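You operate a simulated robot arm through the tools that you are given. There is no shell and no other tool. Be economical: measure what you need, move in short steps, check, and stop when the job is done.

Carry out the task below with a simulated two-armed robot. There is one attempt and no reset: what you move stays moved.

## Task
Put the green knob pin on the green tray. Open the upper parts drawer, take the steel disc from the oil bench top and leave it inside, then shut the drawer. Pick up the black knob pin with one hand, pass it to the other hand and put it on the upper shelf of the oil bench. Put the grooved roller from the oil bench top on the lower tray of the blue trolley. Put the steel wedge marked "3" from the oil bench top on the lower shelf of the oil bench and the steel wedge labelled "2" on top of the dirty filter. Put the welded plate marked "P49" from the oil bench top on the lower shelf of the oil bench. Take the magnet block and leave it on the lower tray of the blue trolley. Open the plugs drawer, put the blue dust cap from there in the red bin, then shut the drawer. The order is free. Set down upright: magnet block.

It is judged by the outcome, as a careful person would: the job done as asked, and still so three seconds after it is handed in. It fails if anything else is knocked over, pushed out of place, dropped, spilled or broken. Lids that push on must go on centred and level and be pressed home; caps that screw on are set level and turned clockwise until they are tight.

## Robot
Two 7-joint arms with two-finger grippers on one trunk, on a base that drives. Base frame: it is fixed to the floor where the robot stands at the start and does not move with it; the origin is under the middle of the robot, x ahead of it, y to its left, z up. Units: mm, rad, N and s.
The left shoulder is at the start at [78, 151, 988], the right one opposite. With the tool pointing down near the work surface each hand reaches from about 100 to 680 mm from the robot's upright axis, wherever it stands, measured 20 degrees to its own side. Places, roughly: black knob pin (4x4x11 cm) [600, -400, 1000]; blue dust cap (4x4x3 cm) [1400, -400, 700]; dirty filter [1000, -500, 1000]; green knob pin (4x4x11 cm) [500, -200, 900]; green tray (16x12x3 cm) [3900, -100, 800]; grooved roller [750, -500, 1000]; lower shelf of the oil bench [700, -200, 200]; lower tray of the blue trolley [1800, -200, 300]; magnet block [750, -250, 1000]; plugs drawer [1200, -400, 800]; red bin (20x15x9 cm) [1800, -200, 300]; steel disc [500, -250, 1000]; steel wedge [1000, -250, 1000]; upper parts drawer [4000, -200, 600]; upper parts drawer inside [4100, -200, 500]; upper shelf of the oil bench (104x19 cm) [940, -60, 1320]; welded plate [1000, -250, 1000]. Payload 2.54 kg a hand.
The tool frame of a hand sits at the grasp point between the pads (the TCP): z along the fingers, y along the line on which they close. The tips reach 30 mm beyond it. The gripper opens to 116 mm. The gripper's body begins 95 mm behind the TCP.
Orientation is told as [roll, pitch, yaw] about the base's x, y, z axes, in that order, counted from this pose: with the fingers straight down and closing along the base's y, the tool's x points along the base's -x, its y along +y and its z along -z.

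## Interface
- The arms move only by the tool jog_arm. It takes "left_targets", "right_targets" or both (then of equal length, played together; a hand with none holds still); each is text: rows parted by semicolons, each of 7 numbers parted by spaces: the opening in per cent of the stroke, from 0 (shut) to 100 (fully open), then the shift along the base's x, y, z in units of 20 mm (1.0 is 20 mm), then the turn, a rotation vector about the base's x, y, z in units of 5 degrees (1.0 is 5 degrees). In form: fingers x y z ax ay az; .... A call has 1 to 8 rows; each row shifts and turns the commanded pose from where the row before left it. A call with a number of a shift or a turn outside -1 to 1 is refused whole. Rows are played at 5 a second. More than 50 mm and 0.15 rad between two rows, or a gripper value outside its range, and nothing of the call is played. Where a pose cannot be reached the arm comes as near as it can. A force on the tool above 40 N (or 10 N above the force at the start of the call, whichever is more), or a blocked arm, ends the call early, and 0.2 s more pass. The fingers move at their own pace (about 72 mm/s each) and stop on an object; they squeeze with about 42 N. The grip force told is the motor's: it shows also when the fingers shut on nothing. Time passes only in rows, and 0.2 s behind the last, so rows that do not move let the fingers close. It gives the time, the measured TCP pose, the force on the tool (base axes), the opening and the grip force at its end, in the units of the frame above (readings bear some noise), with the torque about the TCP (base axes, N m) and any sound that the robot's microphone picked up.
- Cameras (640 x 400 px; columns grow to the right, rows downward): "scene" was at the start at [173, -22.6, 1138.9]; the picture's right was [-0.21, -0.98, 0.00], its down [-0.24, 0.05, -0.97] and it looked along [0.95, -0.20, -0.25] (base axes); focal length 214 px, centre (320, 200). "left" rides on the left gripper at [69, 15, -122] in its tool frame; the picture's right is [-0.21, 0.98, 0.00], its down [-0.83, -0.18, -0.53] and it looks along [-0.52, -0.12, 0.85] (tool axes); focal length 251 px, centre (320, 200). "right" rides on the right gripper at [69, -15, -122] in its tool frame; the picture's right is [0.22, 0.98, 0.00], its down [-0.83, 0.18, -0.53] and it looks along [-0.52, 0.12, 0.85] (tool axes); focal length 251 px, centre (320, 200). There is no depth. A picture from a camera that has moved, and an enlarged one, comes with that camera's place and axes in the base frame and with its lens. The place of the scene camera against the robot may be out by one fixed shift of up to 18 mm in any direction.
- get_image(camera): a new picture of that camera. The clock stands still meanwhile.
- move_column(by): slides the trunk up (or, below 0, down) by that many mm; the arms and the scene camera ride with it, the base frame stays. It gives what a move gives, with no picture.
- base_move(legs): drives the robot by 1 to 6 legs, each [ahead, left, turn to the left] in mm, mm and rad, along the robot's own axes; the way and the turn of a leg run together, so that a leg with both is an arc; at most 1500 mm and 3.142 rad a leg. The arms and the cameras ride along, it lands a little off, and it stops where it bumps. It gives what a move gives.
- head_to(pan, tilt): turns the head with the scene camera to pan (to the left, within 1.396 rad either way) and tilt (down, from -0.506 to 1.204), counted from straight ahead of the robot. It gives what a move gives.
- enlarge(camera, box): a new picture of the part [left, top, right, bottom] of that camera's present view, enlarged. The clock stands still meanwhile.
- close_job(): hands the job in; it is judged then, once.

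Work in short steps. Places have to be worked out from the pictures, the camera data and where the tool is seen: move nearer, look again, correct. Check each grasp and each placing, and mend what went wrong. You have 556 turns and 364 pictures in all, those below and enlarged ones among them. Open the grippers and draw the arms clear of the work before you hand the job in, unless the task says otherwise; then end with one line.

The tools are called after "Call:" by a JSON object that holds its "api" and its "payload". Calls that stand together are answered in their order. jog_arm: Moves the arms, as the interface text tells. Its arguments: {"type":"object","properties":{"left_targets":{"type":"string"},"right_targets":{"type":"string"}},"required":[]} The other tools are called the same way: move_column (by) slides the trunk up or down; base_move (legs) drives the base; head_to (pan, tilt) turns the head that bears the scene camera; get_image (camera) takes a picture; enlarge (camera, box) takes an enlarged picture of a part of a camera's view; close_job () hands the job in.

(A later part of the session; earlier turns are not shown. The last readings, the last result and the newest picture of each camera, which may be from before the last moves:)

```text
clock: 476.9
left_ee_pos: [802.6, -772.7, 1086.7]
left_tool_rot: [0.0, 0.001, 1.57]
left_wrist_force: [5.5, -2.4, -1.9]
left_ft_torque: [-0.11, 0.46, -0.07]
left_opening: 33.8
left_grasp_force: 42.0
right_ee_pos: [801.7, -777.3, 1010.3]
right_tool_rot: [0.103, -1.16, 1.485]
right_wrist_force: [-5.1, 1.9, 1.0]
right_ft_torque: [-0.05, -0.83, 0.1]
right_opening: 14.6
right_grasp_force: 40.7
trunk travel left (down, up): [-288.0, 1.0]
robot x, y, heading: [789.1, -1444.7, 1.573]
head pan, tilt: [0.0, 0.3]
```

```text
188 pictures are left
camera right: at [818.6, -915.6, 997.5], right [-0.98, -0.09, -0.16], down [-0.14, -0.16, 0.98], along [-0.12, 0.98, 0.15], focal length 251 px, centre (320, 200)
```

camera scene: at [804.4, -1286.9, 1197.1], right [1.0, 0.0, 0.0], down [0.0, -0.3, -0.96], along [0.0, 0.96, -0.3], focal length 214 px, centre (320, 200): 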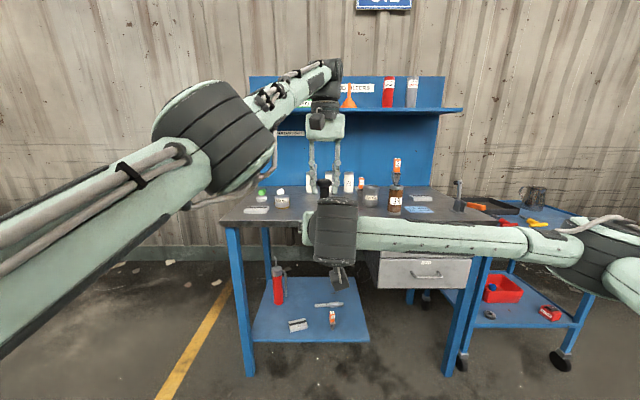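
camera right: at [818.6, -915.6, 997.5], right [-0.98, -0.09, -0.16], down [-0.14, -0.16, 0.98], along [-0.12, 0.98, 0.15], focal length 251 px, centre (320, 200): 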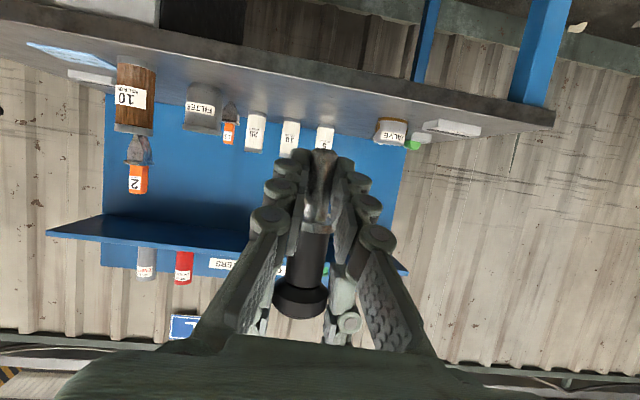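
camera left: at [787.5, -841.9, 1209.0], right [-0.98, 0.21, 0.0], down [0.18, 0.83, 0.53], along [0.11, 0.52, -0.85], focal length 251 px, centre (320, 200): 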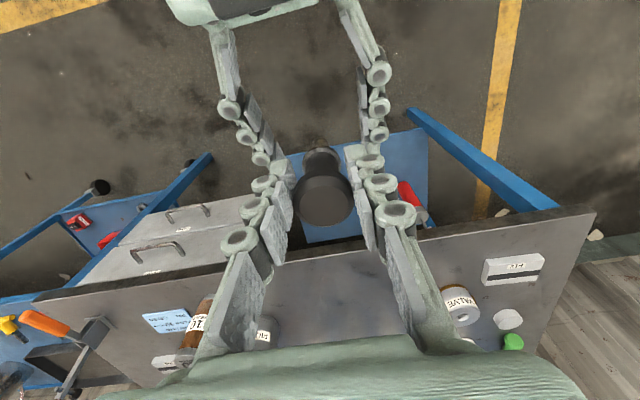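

Both hold the pin (shaft 14.6 mm). Now the left opens and lifts away.

Call:
{"api": "jog_arm", "payload": {"left_targets": "50 0 0 0 0 0 0;60 0 0 0 0 0 0;60 0 0 0 0 0 0;60 0 0 1 0 0 0;60 0 0 1 0 0 0;60 0 0 1 0 0 0"}}

Call:
{"api": "get_image", "payload": {"camera": "right"}}

Call:
{"api": "get_image", "payload": {"camera": "scene"}}

```text
clock: 478.3
left_ee_pos: [798.1, -782.8, 1109.3]
left_tool_rot: [0.001, -0.001, 1.571]
left_wrist_force: [-0.2, -0.8, 0.1]
left_ft_torque: [0.0, 0.03, 0.02]
left_opening: 69.8
left_grasp_force: 0.1
left hand out of reach, approached as far as the arm can: row 4, 5, 6
right_ee_pos: [803.0, -777.1, 1009.9]
right_tool_rot: [0.104, -1.156, 1.482]
right_wrist_force: [-0.5, 0.5, -0.5]
right_ft_torque: [0.01, 0.01, -0.02]
right_opening: 14.2
right_grasp_force: 40.9
trunk travel left (down, up): [-288.0, 1.0]
robot x, y, heading: [794.2, -1446.3, 1.567]
head pan, tilt: [0.0, 0.3]
```

```text
187 pictures are left
camera right: at [819.0, -915.4, 997.3], right [-0.98, -0.09, -0.16], down [-0.14, -0.16, 0.98], along [-0.11, 0.98, 0.14], focal length 251 px, centre (320, 200)
```

right: 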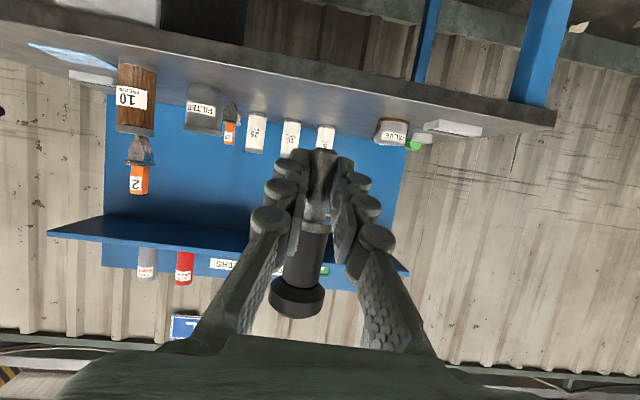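

```text
186 pictures are left
camera scene: at [804.4, -1286.7, 1197.1], right [1.0, 0.0, 0.0], down [0.0, -0.3, -0.96], along [0.0, 0.96, -0.3], focal length 214 px, centre (320, 200)
```

scene: 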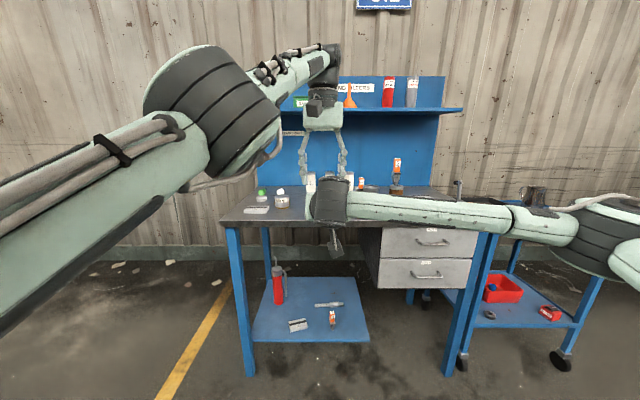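

The pin is with the right hand. I withdraw the right hand backward out from between the left fingers, then move the left away.

Call:
{"api": "jog_arm", "payload": {"right_targets": "0 0 -0.5 -1 0 0 0;0 0 -0.5 -1 0 0 0;0 0 -0.5 -1 0 0 0;0 0.5 -0.5 0 0 0 0;0 1 0 0 0 0 0;0 1 0 0 0 0 0;0 1 0 0 0 0 0;0 1 0 0 0 0 0"}}

Call:
{"api": "jog_arm", "payload": {"left_targets": "60 -1 0 0 0 0 0;60 -1 0 0 0 0 0;60 -1 0 0 0 0 0;60 -1 0 0 0 0 0;60 -1 0 0 0 0 0;60 -1 0 0 0 0 0;60 -1 0 0 0 0 0;60 -1 0 0 0 0 0", "right_targets": "0 1 0 0 0 0 0;0 1 0 0 0 0 0;0 1 0 0 0 0 0;0 1 0 0 0 0 0;0 1 0 0 0 0 0;0 1 0 0 0 0 0;0 1 0 0 0 0 0;0 1 0 0 0 0 0"}}

Call:
{"api": "get_image", "payload": {"camera": "scene"}}

```text
clock: 480.1
left_ee_pos: [796.5, -783.1, 1109.9]
left_tool_rot: [0.002, -0.001, 1.571]
left_wrist_force: [-0.4, 0.1, 0.4]
left_ft_torque: [0.01, 0.01, -0.01]
left_opening: 69.8
left_grasp_force: 0.2
right_ee_pos: [893.5, -815.5, 950.8]
right_tool_rot: [0.105, -1.156, 1.482]
right_wrist_force: [-0.2, -0.2, -0.1]
right_ft_torque: [-0.01, -0.03, 0.03]
right_opening: 14.1
right_grasp_force: 40.5
trunk travel left (down, up): [-288.0, 1.0]
robot x, y, heading: [792.4, -1441.6, 1.574]
head pan, tilt: [0.0, 0.3]
```

```text
clock: 481.9
left_ee_pos: [635.7, -784.1, 1109.7]
left_tool_rot: [0.001, 0.0, 1.57]
left_wrist_force: [-1.3, 1.0, 0.3]
left_ft_torque: [0.0, -0.01, -0.01]
left_opening: 69.5
left_grasp_force: 0.1
right_ee_pos: [1053.8, -815.2, 951.3]
right_tool_rot: [0.103, -1.159, 1.481]
right_wrist_force: [-0.2, -0.3, 0.1]
right_ft_torque: [-0.01, -0.01, -0.02]
right_opening: 14.0
right_grasp_force: 39.9
trunk travel left (down, up): [-288.0, 1.0]
robot x, y, heading: [792.9, -1443.3, 1.563]
head pan, tilt: [0.0, 0.3]
```

```text
185 pictures are left
camera scene: at [804.5, -1286.9, 1197.2], right [1.0, 0.0, 0.0], down [0.0, -0.3, -0.96], along [0.0, 0.96, -0.3], focal length 214 px, centre (320, 200)
```

scene: 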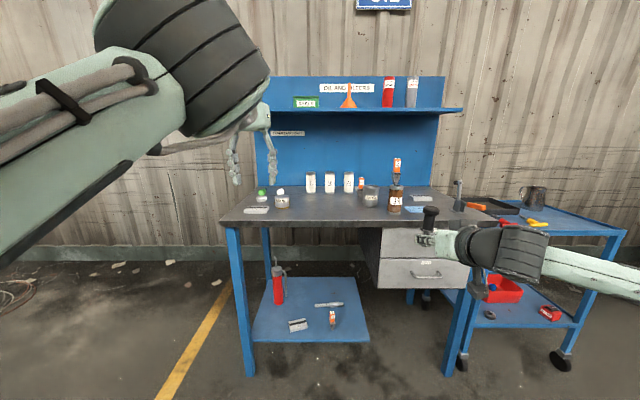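

The handover is complete. I park the left arm high on its side again, and rotate the right hand so that the pin becomes horizontal while rising.

Call:
{"api": "jog_arm", "payload": {"left_targets": "60 -1 -1 0.5 0 0 0;60 -1 -1 0.5 0 0 0;60 -1 -1 0.5 0 0 0;60 -1 -1 0.5 0 0 0;60 -1 -1 0.5 0 0 0;60 -1 -1 0.5 0 0 0;60 -1 -1 0.5 0 0 0;60 -1 -1 0.5 0 0 0", "right_targets": "0 0.3 0.3 0.8 0 1 0;0 0.3 0.3 0.8 0 1 0;0 0.3 0.3 0.8 0 1 0;0 0.3 0.3 0.8 0 1 0;0 0.3 0.3 0.8 0 1 0;0 0.3 0.3 0.8 0 1 0;0 0.3 0.3 0.8 0 1 0;0 0.3 0.3 0.8 0 1 0"}}

Call:
{"api": "jog_arm", "payload": {"left_targets": "60 -1 -1 0.6 0 0 -0.5;60 -1 -1 0.6 0 0 -0.5;60 -1 -1 0.6 0 0 -0.5;60 -1 -1 0.6 0 0 -0.5;60 -1 -1 0.6 0 0 -0.5;60 -1 -1 0.6 0 0 -0.5;60 0 0 0.5 0 0 0;60 0 0 0.5 0 0 0", "right_targets": "0 0 0 0.8 0 1 0;0 0 0 0.8 0 1 0;0 0 0 0.8 0 1 0;0 0 0 0.8 0 1 0;0 0 0 0.8 0 1 0;0 0 0 0.8 0 1 0;0 0 0 0.8 0 1 0;0 0 0 0.8 0 1 0"}}

Call:
{"api": "get_image", "payload": {"camera": "scene"}}

```text
clock: 483.7
left_ee_pos: [473.8, -945.1, 1188.4]
left_tool_rot: [-0.001, -0.001, 1.571]
left_wrist_force: [-0.1, 0.0, -0.8]
left_ft_torque: [0.03, 0.0, 0.02]
left_opening: 69.6
left_grasp_force: 0.1
right_ee_pos: [1101.6, -767.1, 1078.3]
right_tool_rot: [1.164, -0.744, 0.575]
right_wrist_force: [0.2, 0.9, -1.7]
right_ft_torque: [-0.02, 0.08, 0.01]
right_opening: 14.0
right_grasp_force: 40.8
trunk travel left (down, up): [-288.0, 1.0]
robot x, y, heading: [792.4, -1448.8, 1.569]
head pan, tilt: [0.0, 0.3]
```

```text
clock: 485.5
left_ee_pos: [355.7, -1066.1, 1281.7]
left_tool_rot: [0.001, -0.002, 1.309]
left_wrist_force: [-1.8, -0.6, -0.3]
left_ft_torque: [0.02, -0.01, 0.02]
left_opening: 69.8
left_grasp_force: 0.0
right_ee_pos: [1101.8, -769.3, 1205.7]
right_tool_rot: [1.523, -0.122, 0.418]
right_wrist_force: [-1.1, 0.1, -0.7]
right_ft_torque: [0.0, 0.06, 0.0]
right_opening: 13.9
right_grasp_force: 40.5
trunk travel left (down, up): [-288.0, 1.0]
robot x, y, heading: [789.5, -1444.8, 1.57]
head pan, tilt: [0.0, 0.3]
```

```text
184 pictures are left
camera scene: at [804.3, -1287.2, 1197.2], right [1.0, 0.0, 0.0], down [0.0, -0.3, -0.96], along [0.0, 0.96, -0.3], focal length 214 px, centre (320, 200)
```

scene: 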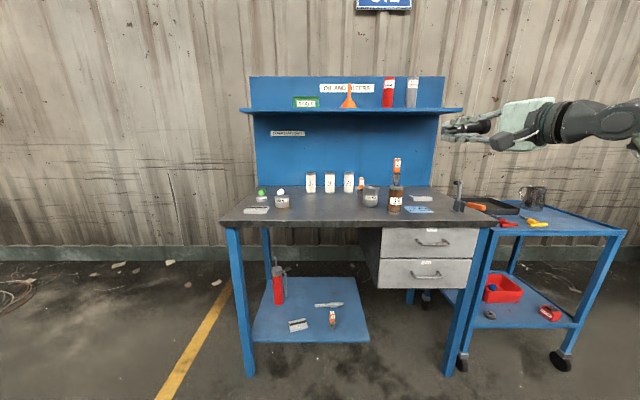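

Great reach. I finish the rotation, raise to shelf clearance height and extend.

Call:
{"api": "jog_arm", "payload": {"right_targets": "0 0 0.5 1 0 1 0;0 0 0.5 1 0 0.6 0;0 0 0.5 1 0 0 0;0 0 0.5 1 0 0 0;0 0 0.5 1 0 0 0;0 0 0.5 1 0 0 0;0 0 0.5 1 0 0 0;0 0 0.5 1 0 0 0"}}

Call:
{"api": "jog_arm", "payload": {"right_targets": "0 0 1 0.8 -0.5 0 0;0 0 1 0 -0.5 0 0;0 0 0 0 0 0 0"}}

Call:
{"api": "get_image", "payload": {"camera": "scene"}}

```text
clock: 487.3
left_ee_pos: [355.9, -1065.5, 1280.2]
left_tool_rot: [0.0, -0.001, 1.307]
left_wrist_force: [0.1, -0.4, 0.7]
left_ft_torque: [0.01, -0.02, 0.0]
left_opening: 69.5
left_grasp_force: 0.0
right_ee_pos: [1099.5, -688.4, 1364.7]
right_tool_rot: [1.579, 0.005, 0.412]
right_wrist_force: [0.5, -0.7, -1.3]
right_ft_torque: [-0.02, 0.06, -0.04]
right_opening: 13.9
right_grasp_force: 40.6
trunk travel left (down, up): [-288.0, 1.0]
robot x, y, heading: [794.6, -1445.3, 1.573]
head pan, tilt: [0.0, 0.3]
```

```text
clock: 488.1
left_ee_pos: [355.7, -1065.1, 1282.4]
left_tool_rot: [0.002, 0.0, 1.309]
left_wrist_force: [-0.5, -0.4, 0.1]
left_ft_torque: [0.0, -0.02, 0.01]
left_opening: 69.6
left_grasp_force: 0.0
right_ee_pos: [1099.8, -649.3, 1382.1]
right_tool_rot: [1.496, 0.039, 0.411]
right_wrist_force: [0.2, 0.0, -0.9]
right_ft_torque: [-0.03, 0.03, -0.01]
right_opening: 14.3
right_grasp_force: 40.2
trunk travel left (down, up): [-288.0, 1.0]
robot x, y, heading: [792.5, -1443.8, 1.572]
head pan, tilt: [0.0, 0.3]
```

```text
183 pictures are left
camera scene: at [804.5, -1286.9, 1197.2], right [1.0, 0.0, 0.0], down [0.0, -0.3, -0.96], along [0.0, 0.96, -0.3], focal length 214 px, centre (320, 200)
```

scene: 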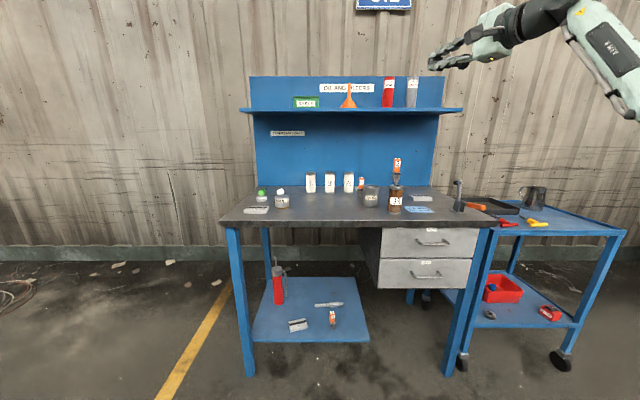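

I drive left and toward the bench so the pin approaches the shelf's free left end.

Call:
{"api": "base_move", "payload": {"legs": [[0, 600, 0], [400, 0, 0]]}}

Call:
{"api": "head_to", "payload": {"pan": -0.4, "tilt": -0.15}}

Call:
{"api": "get_image", "payload": {"camera": "scene"}}

Call:
{"api": "get_image", "payload": {"camera": "right"}}

```text
clock: 496.4
left_ee_pos: [-234.2, -656.7, 1279.7]
left_tool_rot: [0.0, 0.001, 1.298]
left_wrist_force: [-0.2, 0.1, 0.6]
left_ft_torque: [-0.04, -0.02, 0.01]
left_opening: 69.7
left_grasp_force: 0.0
right_ee_pos: [515.1, -245.5, 1381.2]
right_tool_rot: [1.498, 0.038, 0.4]
right_wrist_force: [-0.6, 0.8, -0.8]
right_ft_torque: [-0.02, 0.08, -0.01]
right_opening: 14.2
right_grasp_force: 40.1
trunk travel left (down, up): [-288.0, 1.0]
robot x, y, heading: [194.0, -1043.6, 1.562]
head pan, tilt: [0.0, 0.3]
```

```text
clock: 497.3
left_ee_pos: [-233.8, -655.3, 1281.5]
left_tool_rot: [0.001, 0.001, 1.298]
left_wrist_force: [-0.2, 0.1, 0.4]
left_ft_torque: [0.01, 0.02, 0.02]
left_opening: 69.9
left_grasp_force: 0.1
right_ee_pos: [513.0, -247.2, 1381.7]
right_tool_rot: [1.497, 0.039, 0.4]
right_wrist_force: [-0.2, 0.1, -1.3]
right_ft_torque: [0.0, 0.02, -0.01]
right_opening: 14.0
right_grasp_force: 40.4
trunk travel left (down, up): [-288.0, 1.0]
robot x, y, heading: [196.5, -1043.7, 1.561]
head pan, tilt: [-0.4, -0.15]
```

```text
182 pictures are left
camera scene: at [244.2, -896.6, 1238.0], right [0.92, -0.4, 0.0], down [0.06, 0.14, -0.99], along [0.39, 0.91, 0.15], focal length 214 px, centre (320, 200)
```

scene: 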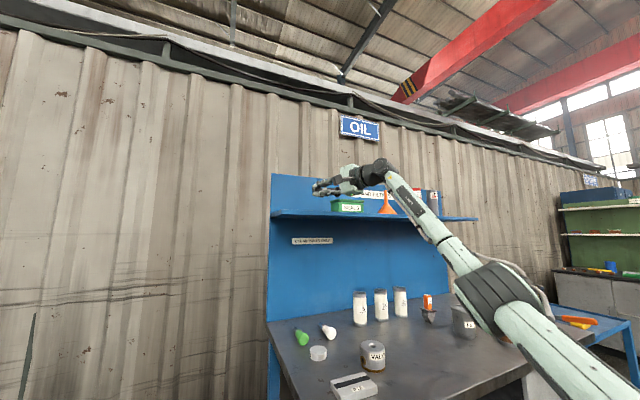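

```text
181 pictures are left
camera right: at [498.6, -385.7, 1379.8], right [-0.19, 0.0, 0.98], down [0.97, -0.15, 0.19], along [0.15, 0.99, 0.03], focal length 251 px, centre (320, 200)
```

right: 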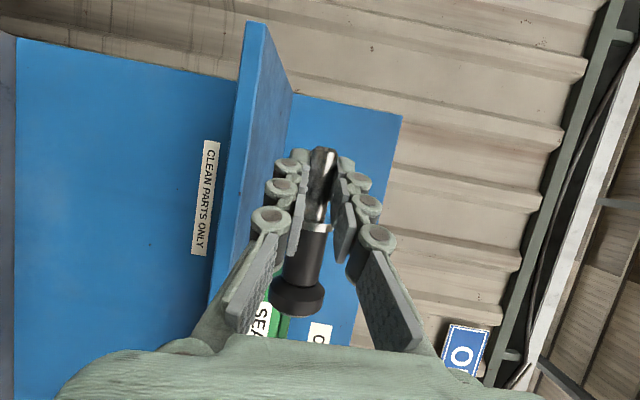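

The pin points clear of the SEALS box. I advance 145 mm over the shelf.

Call:
{"api": "base_move", "payload": {"legs": [[145, 0, 0.01]]}}

Call:
{"api": "jog_arm", "payload": {"right_targets": "0 0 0 -0.7 0 0 0;0 0 0 -0.7 0 0 0;0 0 0 0 0 0 0"}}

Call:
{"api": "get_image", "payload": {"camera": "right"}}

Call:
{"api": "enlarge", "payload": {"camera": "scene", "box": [240, 130, 480, 280]}}

```text
clock: 498.7
left_ee_pos: [-236.2, -513.4, 1279.9]
left_tool_rot: [0.001, -0.001, 1.307]
left_wrist_force: [-0.4, 0.0, 0.2]
left_ft_torque: [-0.04, 0.03, -0.01]
left_opening: 69.7
left_grasp_force: 0.0
right_ee_pos: [507.9, -97.5, 1381.2]
right_tool_rot: [1.497, 0.039, 0.407]
right_wrist_force: [0.1, -0.3, -1.6]
right_ft_torque: [-0.01, 0.05, -0.01]
right_opening: 14.0
right_grasp_force: 40.4
trunk travel left (down, up): [-288.0, 1.0]
robot x, y, heading: [195.9, -894.0, 1.571]
head pan, tilt: [-0.4, -0.15]
```

```text
clock: 499.5
left_ee_pos: [-238.1, -514.2, 1279.8]
left_tool_rot: [0.002, -0.002, 1.309]
left_wrist_force: [0.5, 0.4, -0.2]
left_ft_torque: [-0.02, 0.04, -0.01]
left_opening: 69.6
left_grasp_force: 0.2
right_ee_pos: [507.0, -98.8, 1352.8]
right_tool_rot: [1.498, 0.038, 0.408]
right_wrist_force: [0.6, -0.3, -1.0]
right_ft_torque: [0.01, 0.04, 0.0]
right_opening: 14.2
right_grasp_force: 41.1
trunk travel left (down, up): [-288.0, 1.0]
robot x, y, heading: [195.6, -895.1, 1.567]
head pan, tilt: [-0.4, -0.15]
```

```text
180 pictures are left
camera right: at [492.7, -238.0, 1350.7], right [-0.19, 0.0, 0.98], down [0.97, -0.15, 0.19], along [0.14, 0.99, 0.03], focal length 251 px, centre (320, 200)
```

right: 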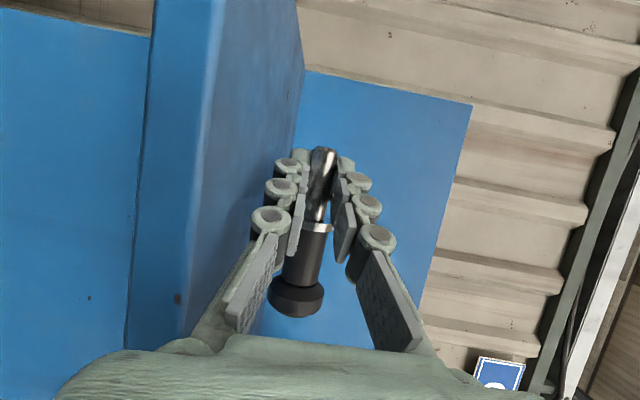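

```text
2.67 times, centred on (360, 205) of scene
camera zoom: at [243.8, -751.0, 1238.1], right [0.92, -0.39, 0.0], down [0.06, 0.14, -0.99], along [0.39, 0.91, 0.15], focal length 572 px, centre (213, 187)
```

zoom: 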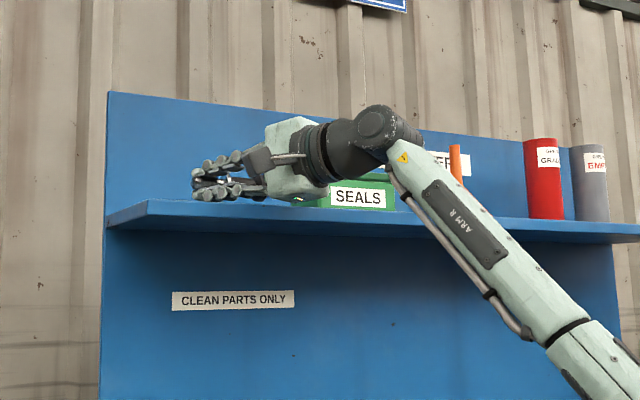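

Shelf top is at z≈1315. I lower gently until contact.

Call:
{"api": "jog_arm", "payload": {"right_targets": "0 0 0 -0.4 0 0 0;0 0 0 -0.2 0 0 0;0 0 0 -0.2 0 0 0;0 0 0 -0.15 0 0 0;0 0 0 0 0 0 0"}}

Call:
{"api": "get_image", "payload": {"camera": "right"}}

```text
clock: 500.5
left_ee_pos: [-238.1, -515.6, 1280.1]
left_tool_rot: [0.001, -0.001, 1.306]
left_wrist_force: [0.0, 0.1, -0.5]
left_ft_torque: [0.0, 0.03, 0.02]
left_opening: 69.6
left_grasp_force: 0.1
right_ee_pos: [506.7, -103.1, 1344.9]
right_tool_rot: [1.521, 0.033, 0.409]
right_wrist_force: [-0.9, -2.0, 6.2]
right_ft_torque: [-0.54, -0.12, -0.11]
right_opening: 14.2
right_grasp_force: 40.6
trunk travel left (down, up): [-288.0, 1.0]
robot x, y, heading: [196.6, -895.4, 1.574]
head pan, tilt: [-0.4, -0.15]
stopped in row 5 (right hand): the force on the tool passed its limit at 43 N (the readings are from after the stop); the commanded pose is now the measured one
```

```text
178 pictures are left
camera right: at [493.0, -242.3, 1340.4], right [-0.18, -0.03, 0.98], down [0.97, -0.15, 0.18], along [0.14, 0.99, 0.05], focal length 251 px, centre (320, 200)
```

right: 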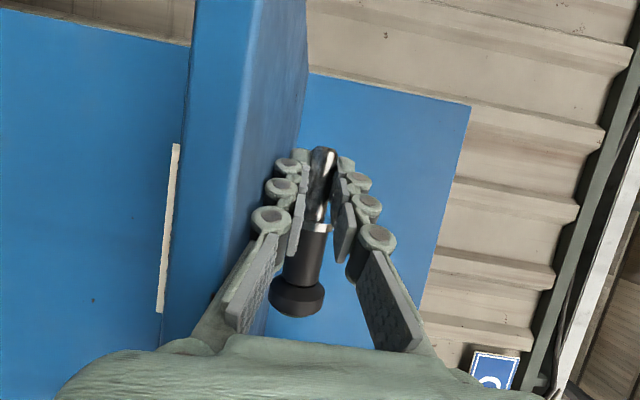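

The knuckles touch the shelf edge first. I raise, pitch the fingers 15° down, and lower again.

Call:
{"api": "jog_arm", "payload": {"right_targets": "0 0 0 0.7 0 0 0;0 0 0.2 0.3 -1 0 0;0 0 0.2 0 -1 0 0;0 0 0.2 0 -1 0 0;0 0 0 -0.4 0 0 0;0 0 0 -0.4 0 0 0;0 0 0 0 0 0 0"}}

Call:
{"api": "get_image", "payload": {"camera": "right"}}

```text
clock: 502.1
left_ee_pos: [-236.4, -513.0, 1280.8]
left_tool_rot: [0.0, -0.001, 1.307]
left_wrist_force: [0.2, -0.1, -0.2]
left_ft_torque: [-0.02, 0.0, -0.02]
left_opening: 69.3
left_grasp_force: 0.0
right_ee_pos: [508.6, -89.1, 1345.0]
right_tool_rot: [1.273, 0.137, 0.385]
right_wrist_force: [-0.5, -1.1, -0.7]
right_ft_torque: [-0.01, 0.04, -0.04]
right_opening: 14.1
right_grasp_force: 40.3
trunk travel left (down, up): [-288.0, 1.0]
robot x, y, heading: [193.7, -894.5, 1.569]
head pan, tilt: [-0.4, -0.15]
```

```text
177 pictures are left
camera right: at [494.3, -225.5, 1377.9], right [-0.19, 0.23, 0.95], down [0.97, -0.1, 0.21], along [0.14, 0.97, -0.21], focal length 251 px, centre (320, 200)
```

right: 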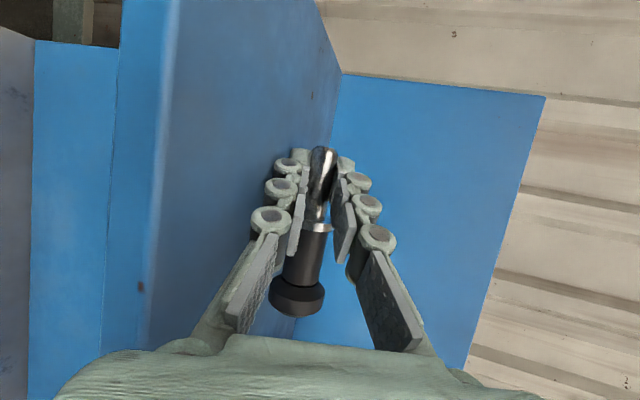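

Call:
{"api": "jog_arm", "payload": {"right_targets": "0 0 0 -0.15 0 0 0;0 0 0 -0.15 0 0 0;0 0 0 -0.15 0 0 0;0 0 0 0 0 0 0"}}

Call:
{"api": "get_image", "payload": {"camera": "right"}}

```text
clock: 503.1
left_ee_pos: [-237.3, -515.7, 1281.0]
left_tool_rot: [-0.002, -0.001, 1.307]
left_wrist_force: [0.6, -0.4, 0.6]
left_ft_torque: [0.01, -0.03, 0.0]
left_opening: 69.7
left_grasp_force: 0.0
right_ee_pos: [508.1, -91.0, 1344.4]
right_tool_rot: [1.29, 0.137, 0.386]
right_wrist_force: [3.9, 15.0, 29.1]
right_ft_torque: [1.03, -0.08, -0.09]
right_opening: 13.9
right_grasp_force: 40.4
trunk travel left (down, up): [-288.0, 1.0]
robot x, y, heading: [194.3, -894.1, 1.576]
head pan, tilt: [-0.4, -0.15]
```

```text
176 pictures are left
camera right: at [493.7, -228.1, 1374.5], right [-0.18, 0.22, 0.96], down [0.97, -0.1, 0.21], along [0.14, 0.97, -0.19], focal length 251 px, centre (320, 200)
```

right: 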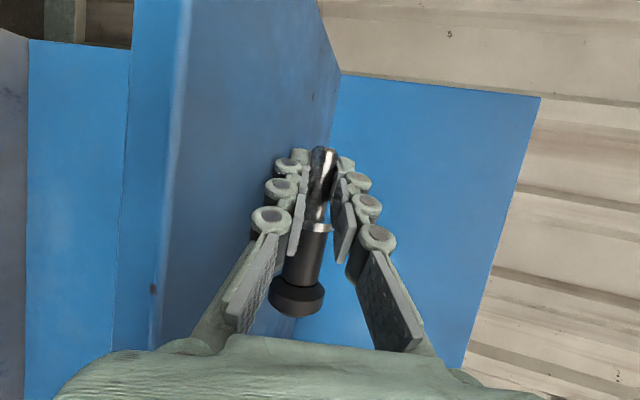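

The fingertip rests on the shelf. I relieve the force and open gently so the pin settles.

Call:
{"api": "jog_arm", "payload": {"right_targets": "0 0 0 0.2 0 0 0;14 0 0 0.05 0 0 0;17 0 0 0.05 0 0 0;20 0 0 0.1 0 0 0;24 0 0 0.1 0 0 0;24 0 0 0 0 0 0;24 0 0 0 0 0 0"}}

Call:
{"api": "get_image", "payload": {"camera": "right"}}

```text
clock: 504.7
left_ee_pos: [-237.1, -514.8, 1280.9]
left_tool_rot: [0.001, -0.002, 1.308]
left_wrist_force: [-0.4, -0.3, 0.8]
left_ft_torque: [-0.02, -0.01, 0.0]
left_opening: 69.7
left_grasp_force: 0.0
right_ee_pos: [508.4, -88.5, 1346.6]
right_tool_rot: [1.272, 0.136, 0.385]
right_wrist_force: [-0.7, 0.8, 1.1]
right_ft_torque: [0.05, 0.0, 0.04]
right_opening: 28.4
right_grasp_force: 0.0
trunk travel left (down, up): [-288.0, 1.0]
robot x, y, heading: [195.0, -891.5, 1.568]
head pan, tilt: [-0.4, -0.15]
```

```text
175 pictures are left
camera right: at [494.5, -225.6, 1378.7], right [-0.19, 0.23, 0.95], down [0.97, -0.1, 0.21], along [0.14, 0.97, -0.21], focal length 251 px, centre (320, 200)
```

right: 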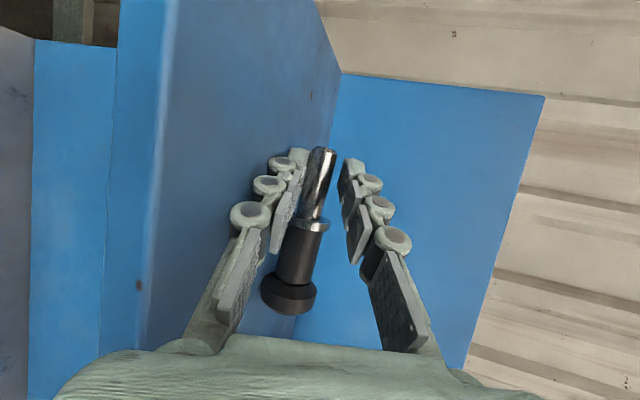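

The knob has settled on the shelf, the shaft still rests on the lower finger. I open wider and slide the finger out sideways off the shaft's end.

Call:
{"api": "jog_arm", "payload": {"right_targets": "27 -0.5 0 0 0 0 0;27 -0.7 0 0 0 0 0;27 -0.7 0 0 0 0 0;27 -0.7 0 0 0 0 0;27 0 0 0 0 0 0"}}

Call:
{"api": "get_image", "payload": {"camera": "right"}}

```text
clock: 505.9
left_ee_pos: [-236.6, -513.2, 1281.2]
left_tool_rot: [0.001, -0.001, 1.308]
left_wrist_force: [-1.4, 0.0, 0.0]
left_ft_torque: [-0.01, 0.01, 0.02]
left_opening: 69.9
left_grasp_force: 0.1
right_ee_pos: [454.5, -88.4, 1346.8]
right_tool_rot: [1.273, 0.138, 0.388]
right_wrist_force: [0.0, 1.7, 1.4]
right_ft_torque: [0.02, 0.02, 0.02]
right_opening: 31.7
right_grasp_force: 0.0
trunk travel left (down, up): [-288.0, 1.0]
robot x, y, heading: [197.5, -895.5, 1.569]
head pan, tilt: [-0.4, -0.15]
```

```text
174 pictures are left
camera right: at [441.1, -224.5, 1379.5], right [-0.19, 0.23, 0.95], down [0.97, -0.1, 0.21], along [0.14, 0.97, -0.21], focal length 251 px, centre (320, 200)
```

right: 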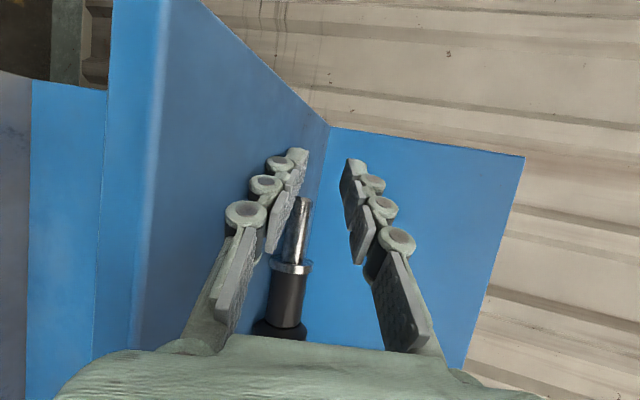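

Call:
{"api": "jog_arm", "payload": {"right_targets": "27 -0.8 0 0 0 0 0;27 -0.5 0 0 0 0 0;27 0 0 0.5 0 0 0;27 0.35 -0.88 0.5 0 0 0;27 0.35 -0.88 0.5 0 0 0;27 0.35 -0.88 0.3 0 0 0;27 0.35 -0.88 0 0 0 0"}}

Call:
{"api": "get_image", "payload": {"camera": "right"}}

```text
clock: 507.5
left_ee_pos: [-236.6, -514.3, 1281.4]
left_tool_rot: [0.001, -0.001, 1.307]
left_wrist_force: [-0.2, -0.5, -0.7]
left_ft_torque: [0.02, -0.01, 0.0]
left_opening: 69.4
left_grasp_force: 0.1
right_ee_pos: [460.0, -158.7, 1384.1]
right_tool_rot: [1.271, 0.138, 0.386]
right_wrist_force: [0.3, -0.7, -0.7]
right_ft_torque: [-0.02, 0.01, -0.03]
right_opening: 31.3
right_grasp_force: 0.0
trunk travel left (down, up): [-288.0, 1.0]
robot x, y, heading: [194.5, -894.5, 1.57]
head pan, tilt: [-0.4, -0.15]
```

```text
173 pictures are left
camera right: at [445.0, -295.1, 1415.4], right [-0.19, 0.23, 0.95], down [0.97, -0.1, 0.21], along [0.14, 0.97, -0.21], focal length 251 px, centre (320, 200)
```

right: 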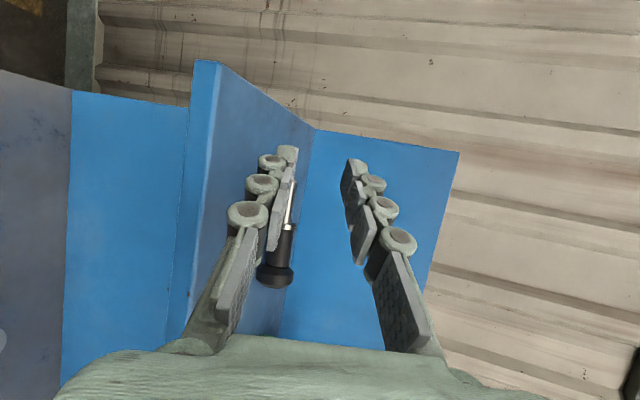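

The pin lies on the shelf. I back out and verify.

Call:
{"api": "base_move", "payload": {"legs": [[-350, 0, 0]]}}

Call:
{"api": "enlarge", "payload": {"camera": "scene", "box": [240, 120, 480, 270]}}

Call:
{"api": "enlarge", "payload": {"camera": "right", "box": [160, 80, 400, 280]}}

```text
clock: 509.8
left_ee_pos: [-238.0, -865.1, 1280.4]
left_tool_rot: [-0.001, -0.002, 1.312]
left_wrist_force: [0.3, 0.5, 0.0]
left_ft_torque: [0.01, 0.0, -0.01]
left_opening: 69.8
left_grasp_force: 0.1
right_ee_pos: [455.7, -504.5, 1382.9]
right_tool_rot: [1.274, 0.138, 0.391]
right_wrist_force: [0.4, -0.7, 0.8]
right_ft_torque: [-0.04, 0.01, -0.02]
right_opening: 31.3
right_grasp_force: 0.0
trunk travel left (down, up): [-288.0, 1.0]
robot x, y, heading: [194.7, -1239.0, 1.572]
head pan, tilt: [-0.4, -0.15]
```

```text
2.67 times, centred on (360, 195) of scene
camera zoom: at [243.4, -1099.0, 1238.1], right [0.92, -0.39, 0.0], down [0.06, 0.14, -0.99], along [0.38, 0.91, 0.15], focal length 572 px, centre (213, 213)
```

zoom: 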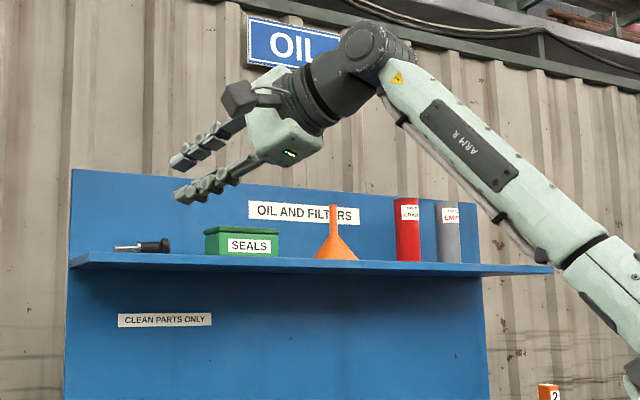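

```text
2.00 times, centred on (280, 180) of right
camera zoom: at [442.3, -641.5, 1415.4], right [-0.19, 0.23, 0.95], down [0.97, -0.09, 0.21], along [0.14, 0.97, -0.21], focal length 503 px, centre (400, 240)
```

zoom: 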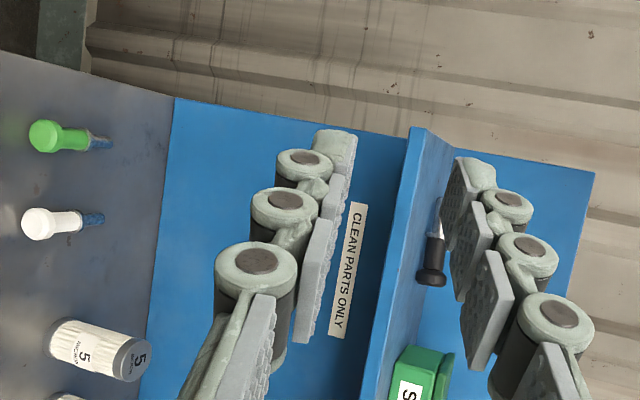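

The black pin is safely on the upper shelf. Now I restore the right hand's orientation for the green pin.

Call:
{"api": "jog_arm", "payload": {"right_targets": "60 0 0 0 1 0 0;60 0 0 0 1 0 0;60 0 0 0 1 0 0;60 0 0 0 1 0 0;60 0 0 -0.8 0 -1 0;60 0 0 -0.8 0 -1 0;60 0 0 -0.8 0 -1 0;60 0 0 -0.8 0 -1 0"}}

Call:
{"api": "jog_arm", "payload": {"right_targets": "60 0 -0.3 -0.8 0 -1 0;60 0 -0.3 -0.8 0 -1 0;60 0 -0.3 -0.8 0 -1 0;60 0 -0.3 -0.8 0 -1 0;60 0 -0.3 -0.8 0 -1 0;60 0 -0.3 -0.8 0 -1 0;60 0 -0.3 -0.8 0 -1 0;60 0 -0.3 -0.8 0 -1 0"}}

Call:
{"api": "jog_arm", "payload": {"right_targets": "60 0 0 0 0 -1 0;60 0 0 0 0 -1 0;60 0 0 0 0 -1 0;60 0 0 0 0 -1 0;60 0 0 0 0 -1 0;60 0 0 0 0 -0.6 0;60 0.5 0 0 -1 0 0.5;60 0.5 0 0 -1 0 0.5"}}

Call:
{"api": "jog_arm", "payload": {"right_targets": "60 0.5 0 0 -1 0 0;60 0.5 0 0 -1 0 0;60 0.5 0 0 -1 0 0;60 0.5 0 0 -1 0 0"}}

Call:
{"api": "get_image", "payload": {"camera": "right"}}

```text
clock: 511.6
left_ee_pos: [-238.2, -864.5, 1281.1]
left_tool_rot: [-0.001, 0.001, 1.313]
left_wrist_force: [-1.1, 0.0, 0.0]
left_ft_torque: [-0.02, 0.01, 0.0]
left_opening: 69.5
left_grasp_force: 0.1
right_ee_pos: [454.3, -503.9, 1318.8]
right_tool_rot: [1.449, -0.32, 0.437]
right_wrist_force: [-0.2, -0.6, -0.1]
right_ft_torque: [0.01, -0.04, 0.0]
right_opening: 69.5
right_grasp_force: 0.1
trunk travel left (down, up): [-288.0, 1.0]
robot x, y, heading: [198.6, -1243.8, 1.569]
head pan, tilt: [-0.4, -0.15]
```

```text
clock: 513.4
left_ee_pos: [-238.9, -862.6, 1282.2]
left_tool_rot: [0.001, 0.0, 1.311]
left_wrist_force: [-1.2, -0.1, -1.2]
left_ft_torque: [-0.02, -0.01, 0.01]
left_opening: 69.6
left_grasp_force: 0.1
right_ee_pos: [457.1, -553.3, 1190.6]
right_tool_rot: [0.987, -0.918, 0.721]
right_wrist_force: [-0.3, 0.1, 0.6]
right_ft_torque: [-0.06, -0.01, 0.01]
right_opening: 69.6
right_grasp_force: 0.1
trunk travel left (down, up): [-288.0, 1.0]
robot x, y, heading: [197.5, -1244.2, 1.57]
head pan, tilt: [-0.4, -0.15]
```

```text
clock: 515.2
left_ee_pos: [-238.9, -862.5, 1280.4]
left_tool_rot: [0.0, -0.001, 1.311]
left_wrist_force: [0.3, -0.2, 0.1]
left_ft_torque: [0.0, 0.01, 0.0]
left_opening: 69.7
left_grasp_force: 0.0
right_ee_pos: [477.3, -552.3, 1190.4]
right_tool_rot: [0.1, -0.981, 1.59]
right_wrist_force: [0.1, 0.2, 0.7]
right_ft_torque: [0.01, -0.02, 0.01]
right_opening: 69.8
right_grasp_force: 0.1
trunk travel left (down, up): [-288.0, 1.0]
robot x, y, heading: [197.5, -1239.2, 1.576]
head pan, tilt: [-0.4, -0.15]
```

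```text
clock: 516.2
left_ee_pos: [-237.6, -863.2, 1279.2]
left_tool_rot: [0.0, 0.0, 1.312]
left_wrist_force: [0.3, 0.3, -1.1]
left_ft_torque: [0.02, 0.01, -0.01]
left_opening: 69.4
left_grasp_force: 0.0
right_ee_pos: [515.8, -552.9, 1190.8]
right_tool_rot: [0.107, -0.629, 1.581]
right_wrist_force: [0.2, -1.2, 0.1]
right_ft_torque: [0.02, 0.01, 0.0]
right_opening: 69.4
right_grasp_force: 0.0
trunk travel left (down, up): [-288.0, 1.0]
robot x, y, heading: [199.0, -1243.1, 1.572]
head pan, tilt: [-0.4, -0.15]
```

```text
170 pictures are left
camera right: at [545.8, -677.8, 1248.1], right [-0.97, -0.25, -0.04], down [-0.13, 0.34, 0.93], along [-0.22, 0.91, -0.36], focal length 251 px, centre (320, 200)
```

right: 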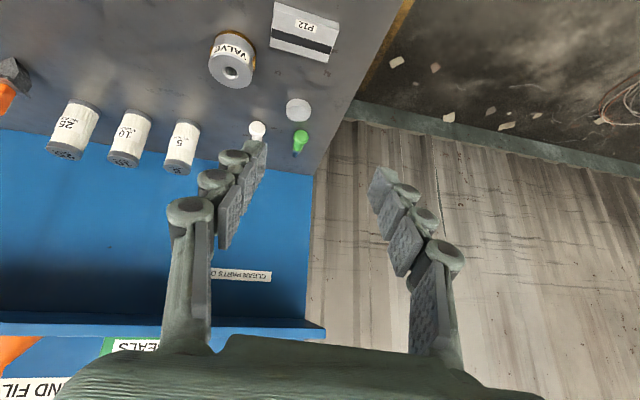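

I level the hand and drive in to look at the green pin from close.

Call:
{"api": "jog_arm", "payload": {"right_targets": "60 0 0 -1 0 -1 -0.72;60 0 0 -1 0 0 0;60 0 0 -1 0 0 0;60 0 0 -1 0 0 0;60 0 0 -1 0 0 0;60 0 0 -1 0 0 0"}}

Call:
{"api": "base_move", "payload": {"legs": [[310, 25, 0]]}}

Call:
{"api": "get_image", "payload": {"camera": "right"}}

```text
clock: 517.6
left_ee_pos: [-237.9, -862.7, 1280.9]
left_tool_rot: [0.001, 0.0, 1.312]
left_wrist_force: [0.3, 0.5, -0.4]
left_ft_torque: [0.0, -0.01, 0.04]
left_opening: 69.4
left_grasp_force: 0.0
right_ee_pos: [516.7, -552.5, 1071.7]
right_tool_rot: [-0.002, -0.632, 1.584]
right_wrist_force: [-0.4, 0.3, 0.2]
right_ft_torque: [-0.01, 0.01, 0.0]
right_opening: 69.5
right_grasp_force: 0.0
trunk travel left (down, up): [-288.0, 1.0]
robot x, y, heading: [194.9, -1243.1, 1.576]
head pan, tilt: [-0.4, -0.15]
```

```text
clock: 519.7
left_ee_pos: [-265.9, -557.1, 1280.1]
left_tool_rot: [0.001, -0.001, 1.312]
left_wrist_force: [-0.3, 0.6, 0.7]
left_ft_torque: [-0.05, -0.02, 0.02]
left_opening: 69.5
left_grasp_force: 0.1
right_ee_pos: [489.3, -246.3, 1071.0]
right_tool_rot: [-0.002, -0.632, 1.584]
right_wrist_force: [-0.2, 0.0, 0.5]
right_ft_torque: [0.02, 0.01, -0.04]
right_opening: 69.6
right_grasp_force: 0.1
trunk travel left (down, up): [-288.0, 1.0]
robot x, y, heading: [169.3, -934.1, 1.57]
head pan, tilt: [-0.4, -0.15]
```

```text
169 pictures are left
camera right: at [507.5, -372.7, 1130.6], right [-0.97, -0.19, -0.13], down [-0.19, 0.35, 0.92], along [-0.13, 0.92, -0.38], focal length 251 px, centre (320, 200)
```

right: 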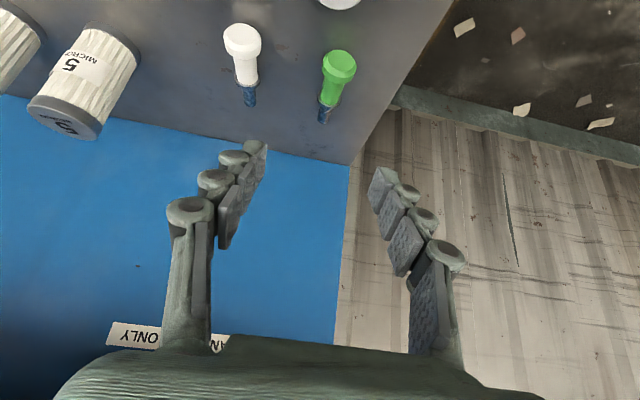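

The green pin lies along y at x≈479 (knob y≈-183, tip -76). I descend with the fingers straddling its body.

Call:
{"api": "jog_arm", "payload": {"right_targets": "52 -0.5 0.6 -1 0 0 0;52 0 0.6 -1 0 0 0;52 0 0.6 -1 0 0 0;52 0 0.6 -1 0 0 0;52 0 0.6 -1 0 0 0;52 0 0.6 -1 0 0 0;52 0 0.4 -1 0 0 0;52 0 0.4 -0.6 0 0 0"}}

Call:
{"api": "get_image", "payload": {"camera": "right"}}

```text
clock: 521.5
left_ee_pos: [-264.0, -557.3, 1280.7]
left_tool_rot: [0.002, 0.0, 1.313]
left_wrist_force: [-0.6, -0.7, 0.3]
left_ft_torque: [0.0, -0.02, 0.01]
left_opening: 69.7
left_grasp_force: 0.1
right_ee_pos: [479.9, -156.9, 920.0]
right_tool_rot: [-0.001, -0.632, 1.585]
right_wrist_force: [-0.3, 0.3, -0.1]
right_ft_torque: [0.01, 0.02, 0.01]
right_opening: 60.2
right_grasp_force: 0.1
trunk travel left (down, up): [-288.0, 1.0]
robot x, y, heading: [170.6, -937.1, 1.575]
head pan, tilt: [-0.4, -0.15]
```

```text
168 pictures are left
camera right: at [497.5, -285.0, 978.6], right [-0.97, -0.19, -0.13], down [-0.19, 0.35, 0.92], along [-0.13, 0.92, -0.37], focal length 251 px, centre (320, 200)
```

right: 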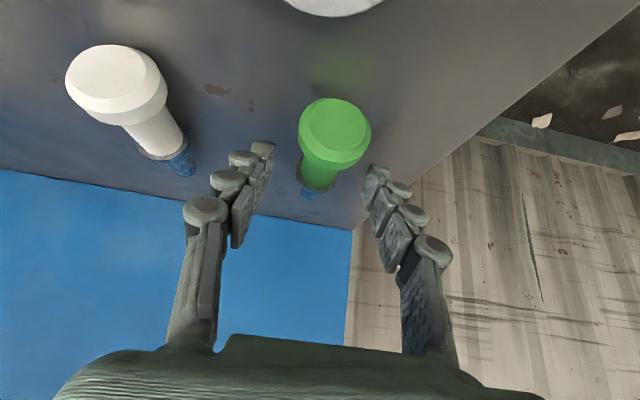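

Centred on the body. I lower 8 mm and close, then lift.

Call:
{"api": "jog_arm", "payload": {"right_targets": "52 0 0 -0.4 0 0 0;30 0 0 0 0 0 0;15 0 0 0 0 0 0;0 0 0 0 0 0 0;0 0 0 0 0 0 0;0 0 0 0.5 0 0 0;0 0 0 1 0 0 0;0 0 0 1 0 0 0"}}

Call:
{"api": "get_image", "payload": {"camera": "right"}}

```text
clock: 523.3
left_ee_pos: [-264.6, -557.4, 1280.8]
left_tool_rot: [-0.001, 0.0, 1.313]
left_wrist_force: [1.0, 0.0, -0.1]
left_ft_torque: [0.02, 0.01, 0.0]
left_opening: 69.7
left_grasp_force: 0.2
right_ee_pos: [477.7, -158.5, 961.3]
right_tool_rot: [-0.002, -0.632, 1.586]
right_wrist_force: [0.5, 0.2, -0.6]
right_ft_torque: [0.02, 0.0, 0.0]
right_opening: 28.5
right_grasp_force: 42.6
trunk travel left (down, up): [-288.0, 1.0]
robot x, y, heading: [171.4, -937.7, 1.572]
head pan, tilt: [-0.4, -0.15]
```

```text
167 pictures are left
camera right: at [496.3, -285.9, 1021.7], right [-0.97, -0.19, -0.13], down [-0.19, 0.35, 0.92], along [-0.13, 0.92, -0.37], focal length 251 px, centre (320, 200)
```

right: 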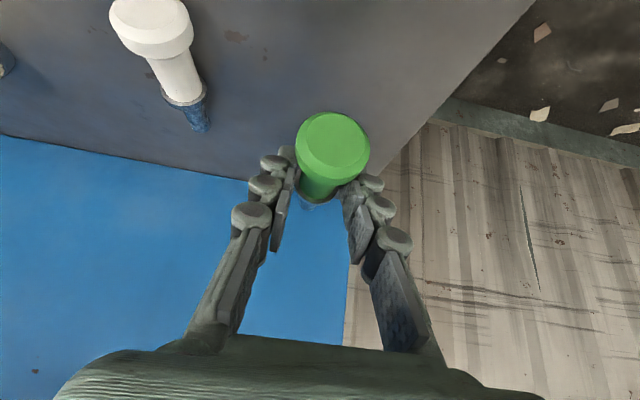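

The green pin is held. I raise and retract it, back off, and bring the left hand forward for the disc.

Call:
{"api": "jog_arm", "payload": {"right_targets": "0 0 0 1 0 0 0;0 0 0 1 0 0 0;0 0 0 1 0 0 0;0 0 0 1 0 0 0;0 0 0 1 0 0 0;0 0 0 1 0 0 0"}}

Call:
{"api": "base_move", "payload": {"legs": [[-450, 0, 0], [0, -380, 0]]}}

Call:
{"api": "jog_arm", "payload": {"left_targets": "70 1 1 -0.5 0 0 0.5;70 1 1 -0.5 0 0 0.5;70 1 1 -0.5 0 0 0.5;70 1 1 -0.5 0 0 0.5;70 1 1 -0.5 0 0 0.5;70 1 1 -0.5 0 0 0.5;70 1 1 -0.8 0 0 0;70 1 1 -0.8 0 0 0", "right_targets": "0 0 -1 0 0 0 0;0 0 -1 0 0 0 0;0 0 -1 0 0 0 0;0 0 -1 0 0 0 0;0 0 -1 0 0 0 0;0 0 -1 0 0 0 0;0 0 -1 0 0 0 0;0 0 -1 0 0 0 0"}}

Call:
{"api": "jog_arm", "payload": {"left_targets": "70 1 0.9 -0.9 0 0 0;70 1 0.9 -0.9 0 0 0;70 1 0.9 -0.9 0 0 0;70 1 0.9 -0.9 0 0 0;70 1 0 -0.9 0 0 0;70 1 0 -0.5 0 0 0;70 1 0 0 0 0 0;70 1 0 0 0 0 0"}}

Call:
{"api": "head_to", "payload": {"pan": 0.1, "tilt": 0.3}}

Call:
{"api": "get_image", "payload": {"camera": "scene"}}

```text
clock: 524.7
left_ee_pos: [-264.2, -556.8, 1281.1]
left_tool_rot: [-0.001, -0.002, 1.313]
left_wrist_force: [-0.2, -0.2, -0.1]
left_ft_torque: [-0.01, 0.01, 0.0]
left_opening: 69.6
left_grasp_force: 0.1
right_ee_pos: [480.0, -159.5, 1081.3]
right_tool_rot: [-0.002, -0.632, 1.586]
right_wrist_force: [0.2, 0.2, -1.5]
right_ft_torque: [-0.01, -0.04, 0.0]
right_opening: 28.6
right_grasp_force: 41.7
trunk travel left (down, up): [-288.0, 1.0]
robot x, y, heading: [172.7, -936.0, 1.574]
head pan, tilt: [-0.4, -0.15]
```

```text
clock: 531.1
left_ee_pos: [109.0, -1008.9, 1280.8]
left_tool_rot: [-0.001, -0.001, 1.316]
left_wrist_force: [-0.6, 0.0, -0.4]
left_ft_torque: [0.01, 0.01, -0.02]
left_opening: 69.6
left_grasp_force: 0.0
right_ee_pos: [850.8, -606.9, 1081.2]
right_tool_rot: [0.001, -0.632, 1.586]
right_wrist_force: [-0.4, 1.0, -1.3]
right_ft_torque: [0.01, -0.02, 0.02]
right_opening: 28.6
right_grasp_force: 41.5
trunk travel left (down, up): [-288.0, 1.0]
robot x, y, heading: [545.0, -1386.5, 1.581]
head pan, tilt: [-0.4, -0.15]
```

```text
clock: 533.0
left_ee_pos: [268.7, -849.0, 1190.5]
left_tool_rot: [0.002, -0.001, 1.579]
left_wrist_force: [0.4, -0.6, 0.0]
left_ft_torque: [0.03, 0.0, -0.03]
left_opening: 81.2
left_grasp_force: 0.1
right_ee_pos: [851.2, -767.1, 1081.1]
right_tool_rot: [0.003, -0.631, 1.586]
right_wrist_force: [-0.6, 0.6, -1.3]
right_ft_torque: [0.03, -0.02, 0.03]
right_opening: 28.7
right_grasp_force: 41.7
trunk travel left (down, up): [-288.0, 1.0]
robot x, y, heading: [548.2, -1388.0, 1.578]
head pan, tilt: [-0.4, -0.15]
```

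```text
clock: 534.8
left_ee_pos: [409.7, -750.7, 1101.9]
left_tool_rot: [-0.001, 0.001, 1.578]
left_wrist_force: [-0.1, -0.6, -0.4]
left_ft_torque: [0.0, 0.03, 0.02]
left_opening: 81.2
left_grasp_force: 0.1
left hand out of reach, approached as far as the arm can: row 6, 7, 8
right_ee_pos: [850.3, -767.7, 1081.2]
right_tool_rot: [0.001, -0.632, 1.586]
right_wrist_force: [0.3, 0.3, -1.0]
right_ft_torque: [-0.04, -0.03, 0.0]
right_opening: 28.5
right_grasp_force: 41.7
trunk travel left (down, up): [-288.0, 1.0]
robot x, y, heading: [543.4, -1386.5, 1.575]
head pan, tilt: [-0.4, -0.15]
```

```text
clock: 535.7
left_ee_pos: [410.5, -750.7, 1102.4]
left_tool_rot: [0.001, 0.0, 1.579]
left_wrist_force: [-0.1, 0.5, -0.7]
left_ft_torque: [-0.02, 0.02, 0.02]
left_opening: 81.1
left_grasp_force: 0.1
right_ee_pos: [850.9, -766.9, 1081.9]
right_tool_rot: [0.0, -0.631, 1.587]
right_wrist_force: [-0.1, -0.2, -0.6]
right_ft_torque: [0.01, 0.02, -0.02]
right_opening: 28.5
right_grasp_force: 41.7
trunk travel left (down, up): [-288.0, 1.0]
robot x, y, heading: [543.5, -1386.6, 1.575]
head pan, tilt: [0.099, 0.3]
```

```text
166 pictures are left
camera scene: at [548.8, -1228.7, 1197.2], right [0.99, 0.11, 0.0], down [0.03, -0.29, -0.96], along [-0.1, 0.95, -0.3], focal length 214 px, centre (320, 200)
```

scene: 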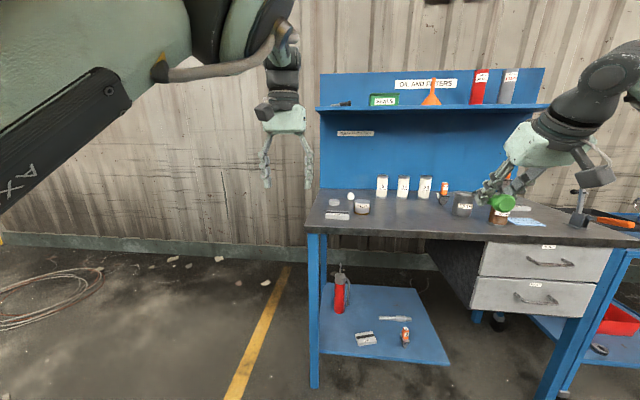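

I move the base so the left hand comes over the disc (right hand clear at x≈940).

Call:
{"api": "base_move", "payload": {"legs": [[0, -85, 0], [420, 0, 0]]}}

Call:
{"api": "get_image", "payload": {"camera": "left"}}

Call:
{"api": "get_image", "payload": {"camera": "scene"}}

```text
clock: 539.4
left_ee_pos: [484.1, -331.7, 1101.2]
left_tool_rot: [0.0, 0.0, 1.587]
left_wrist_force: [0.6, 0.9, -1.3]
left_ft_torque: [0.02, 0.02, 0.01]
left_opening: 81.3
left_grasp_force: 0.0
right_ee_pos: [925.1, -344.3, 1082.2]
right_tool_rot: [-0.003, -0.632, 1.597]
right_wrist_force: [0.5, 0.4, -2.4]
right_ft_torque: [0.0, -0.03, 0.02]
right_opening: 28.6
right_grasp_force: 41.8
trunk travel left (down, up): [-288.0, 1.0]
robot x, y, heading: [628.8, -966.8, 1.589]
head pan, tilt: [0.099, 0.3]
```

```text
165 pictures are left
camera left: at [470.9, -401.3, 1224.0], right [-0.98, 0.2, 0.0], down [0.17, 0.83, 0.53], along [0.11, 0.52, -0.85], focal length 251 px, centre (320, 200)
```

left: 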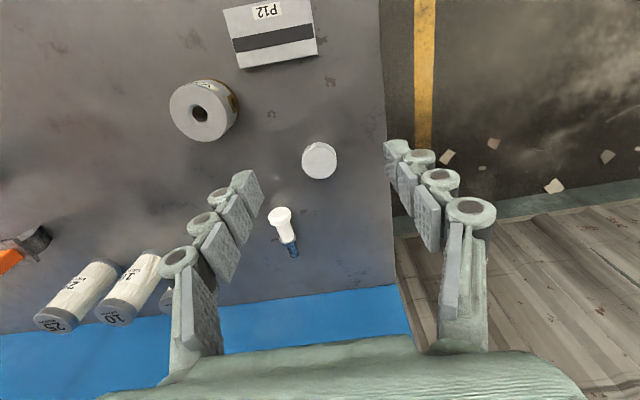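

```text
164 pictures are left
camera scene: at [627.5, -808.9, 1197.1], right [0.99, 0.12, 0.0], down [0.03, -0.29, -0.96], along [-0.11, 0.95, -0.3], focal length 214 px, centre (320, 200)
```

scene: 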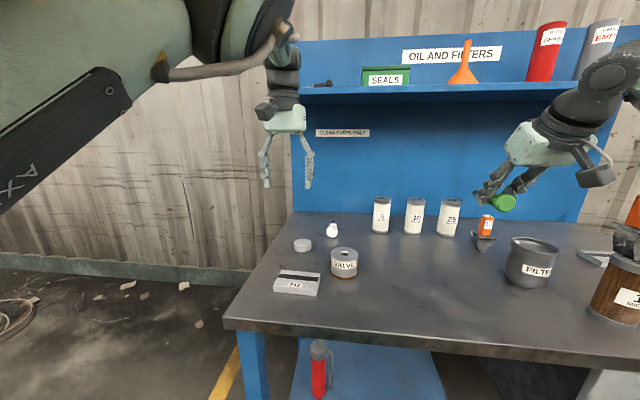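

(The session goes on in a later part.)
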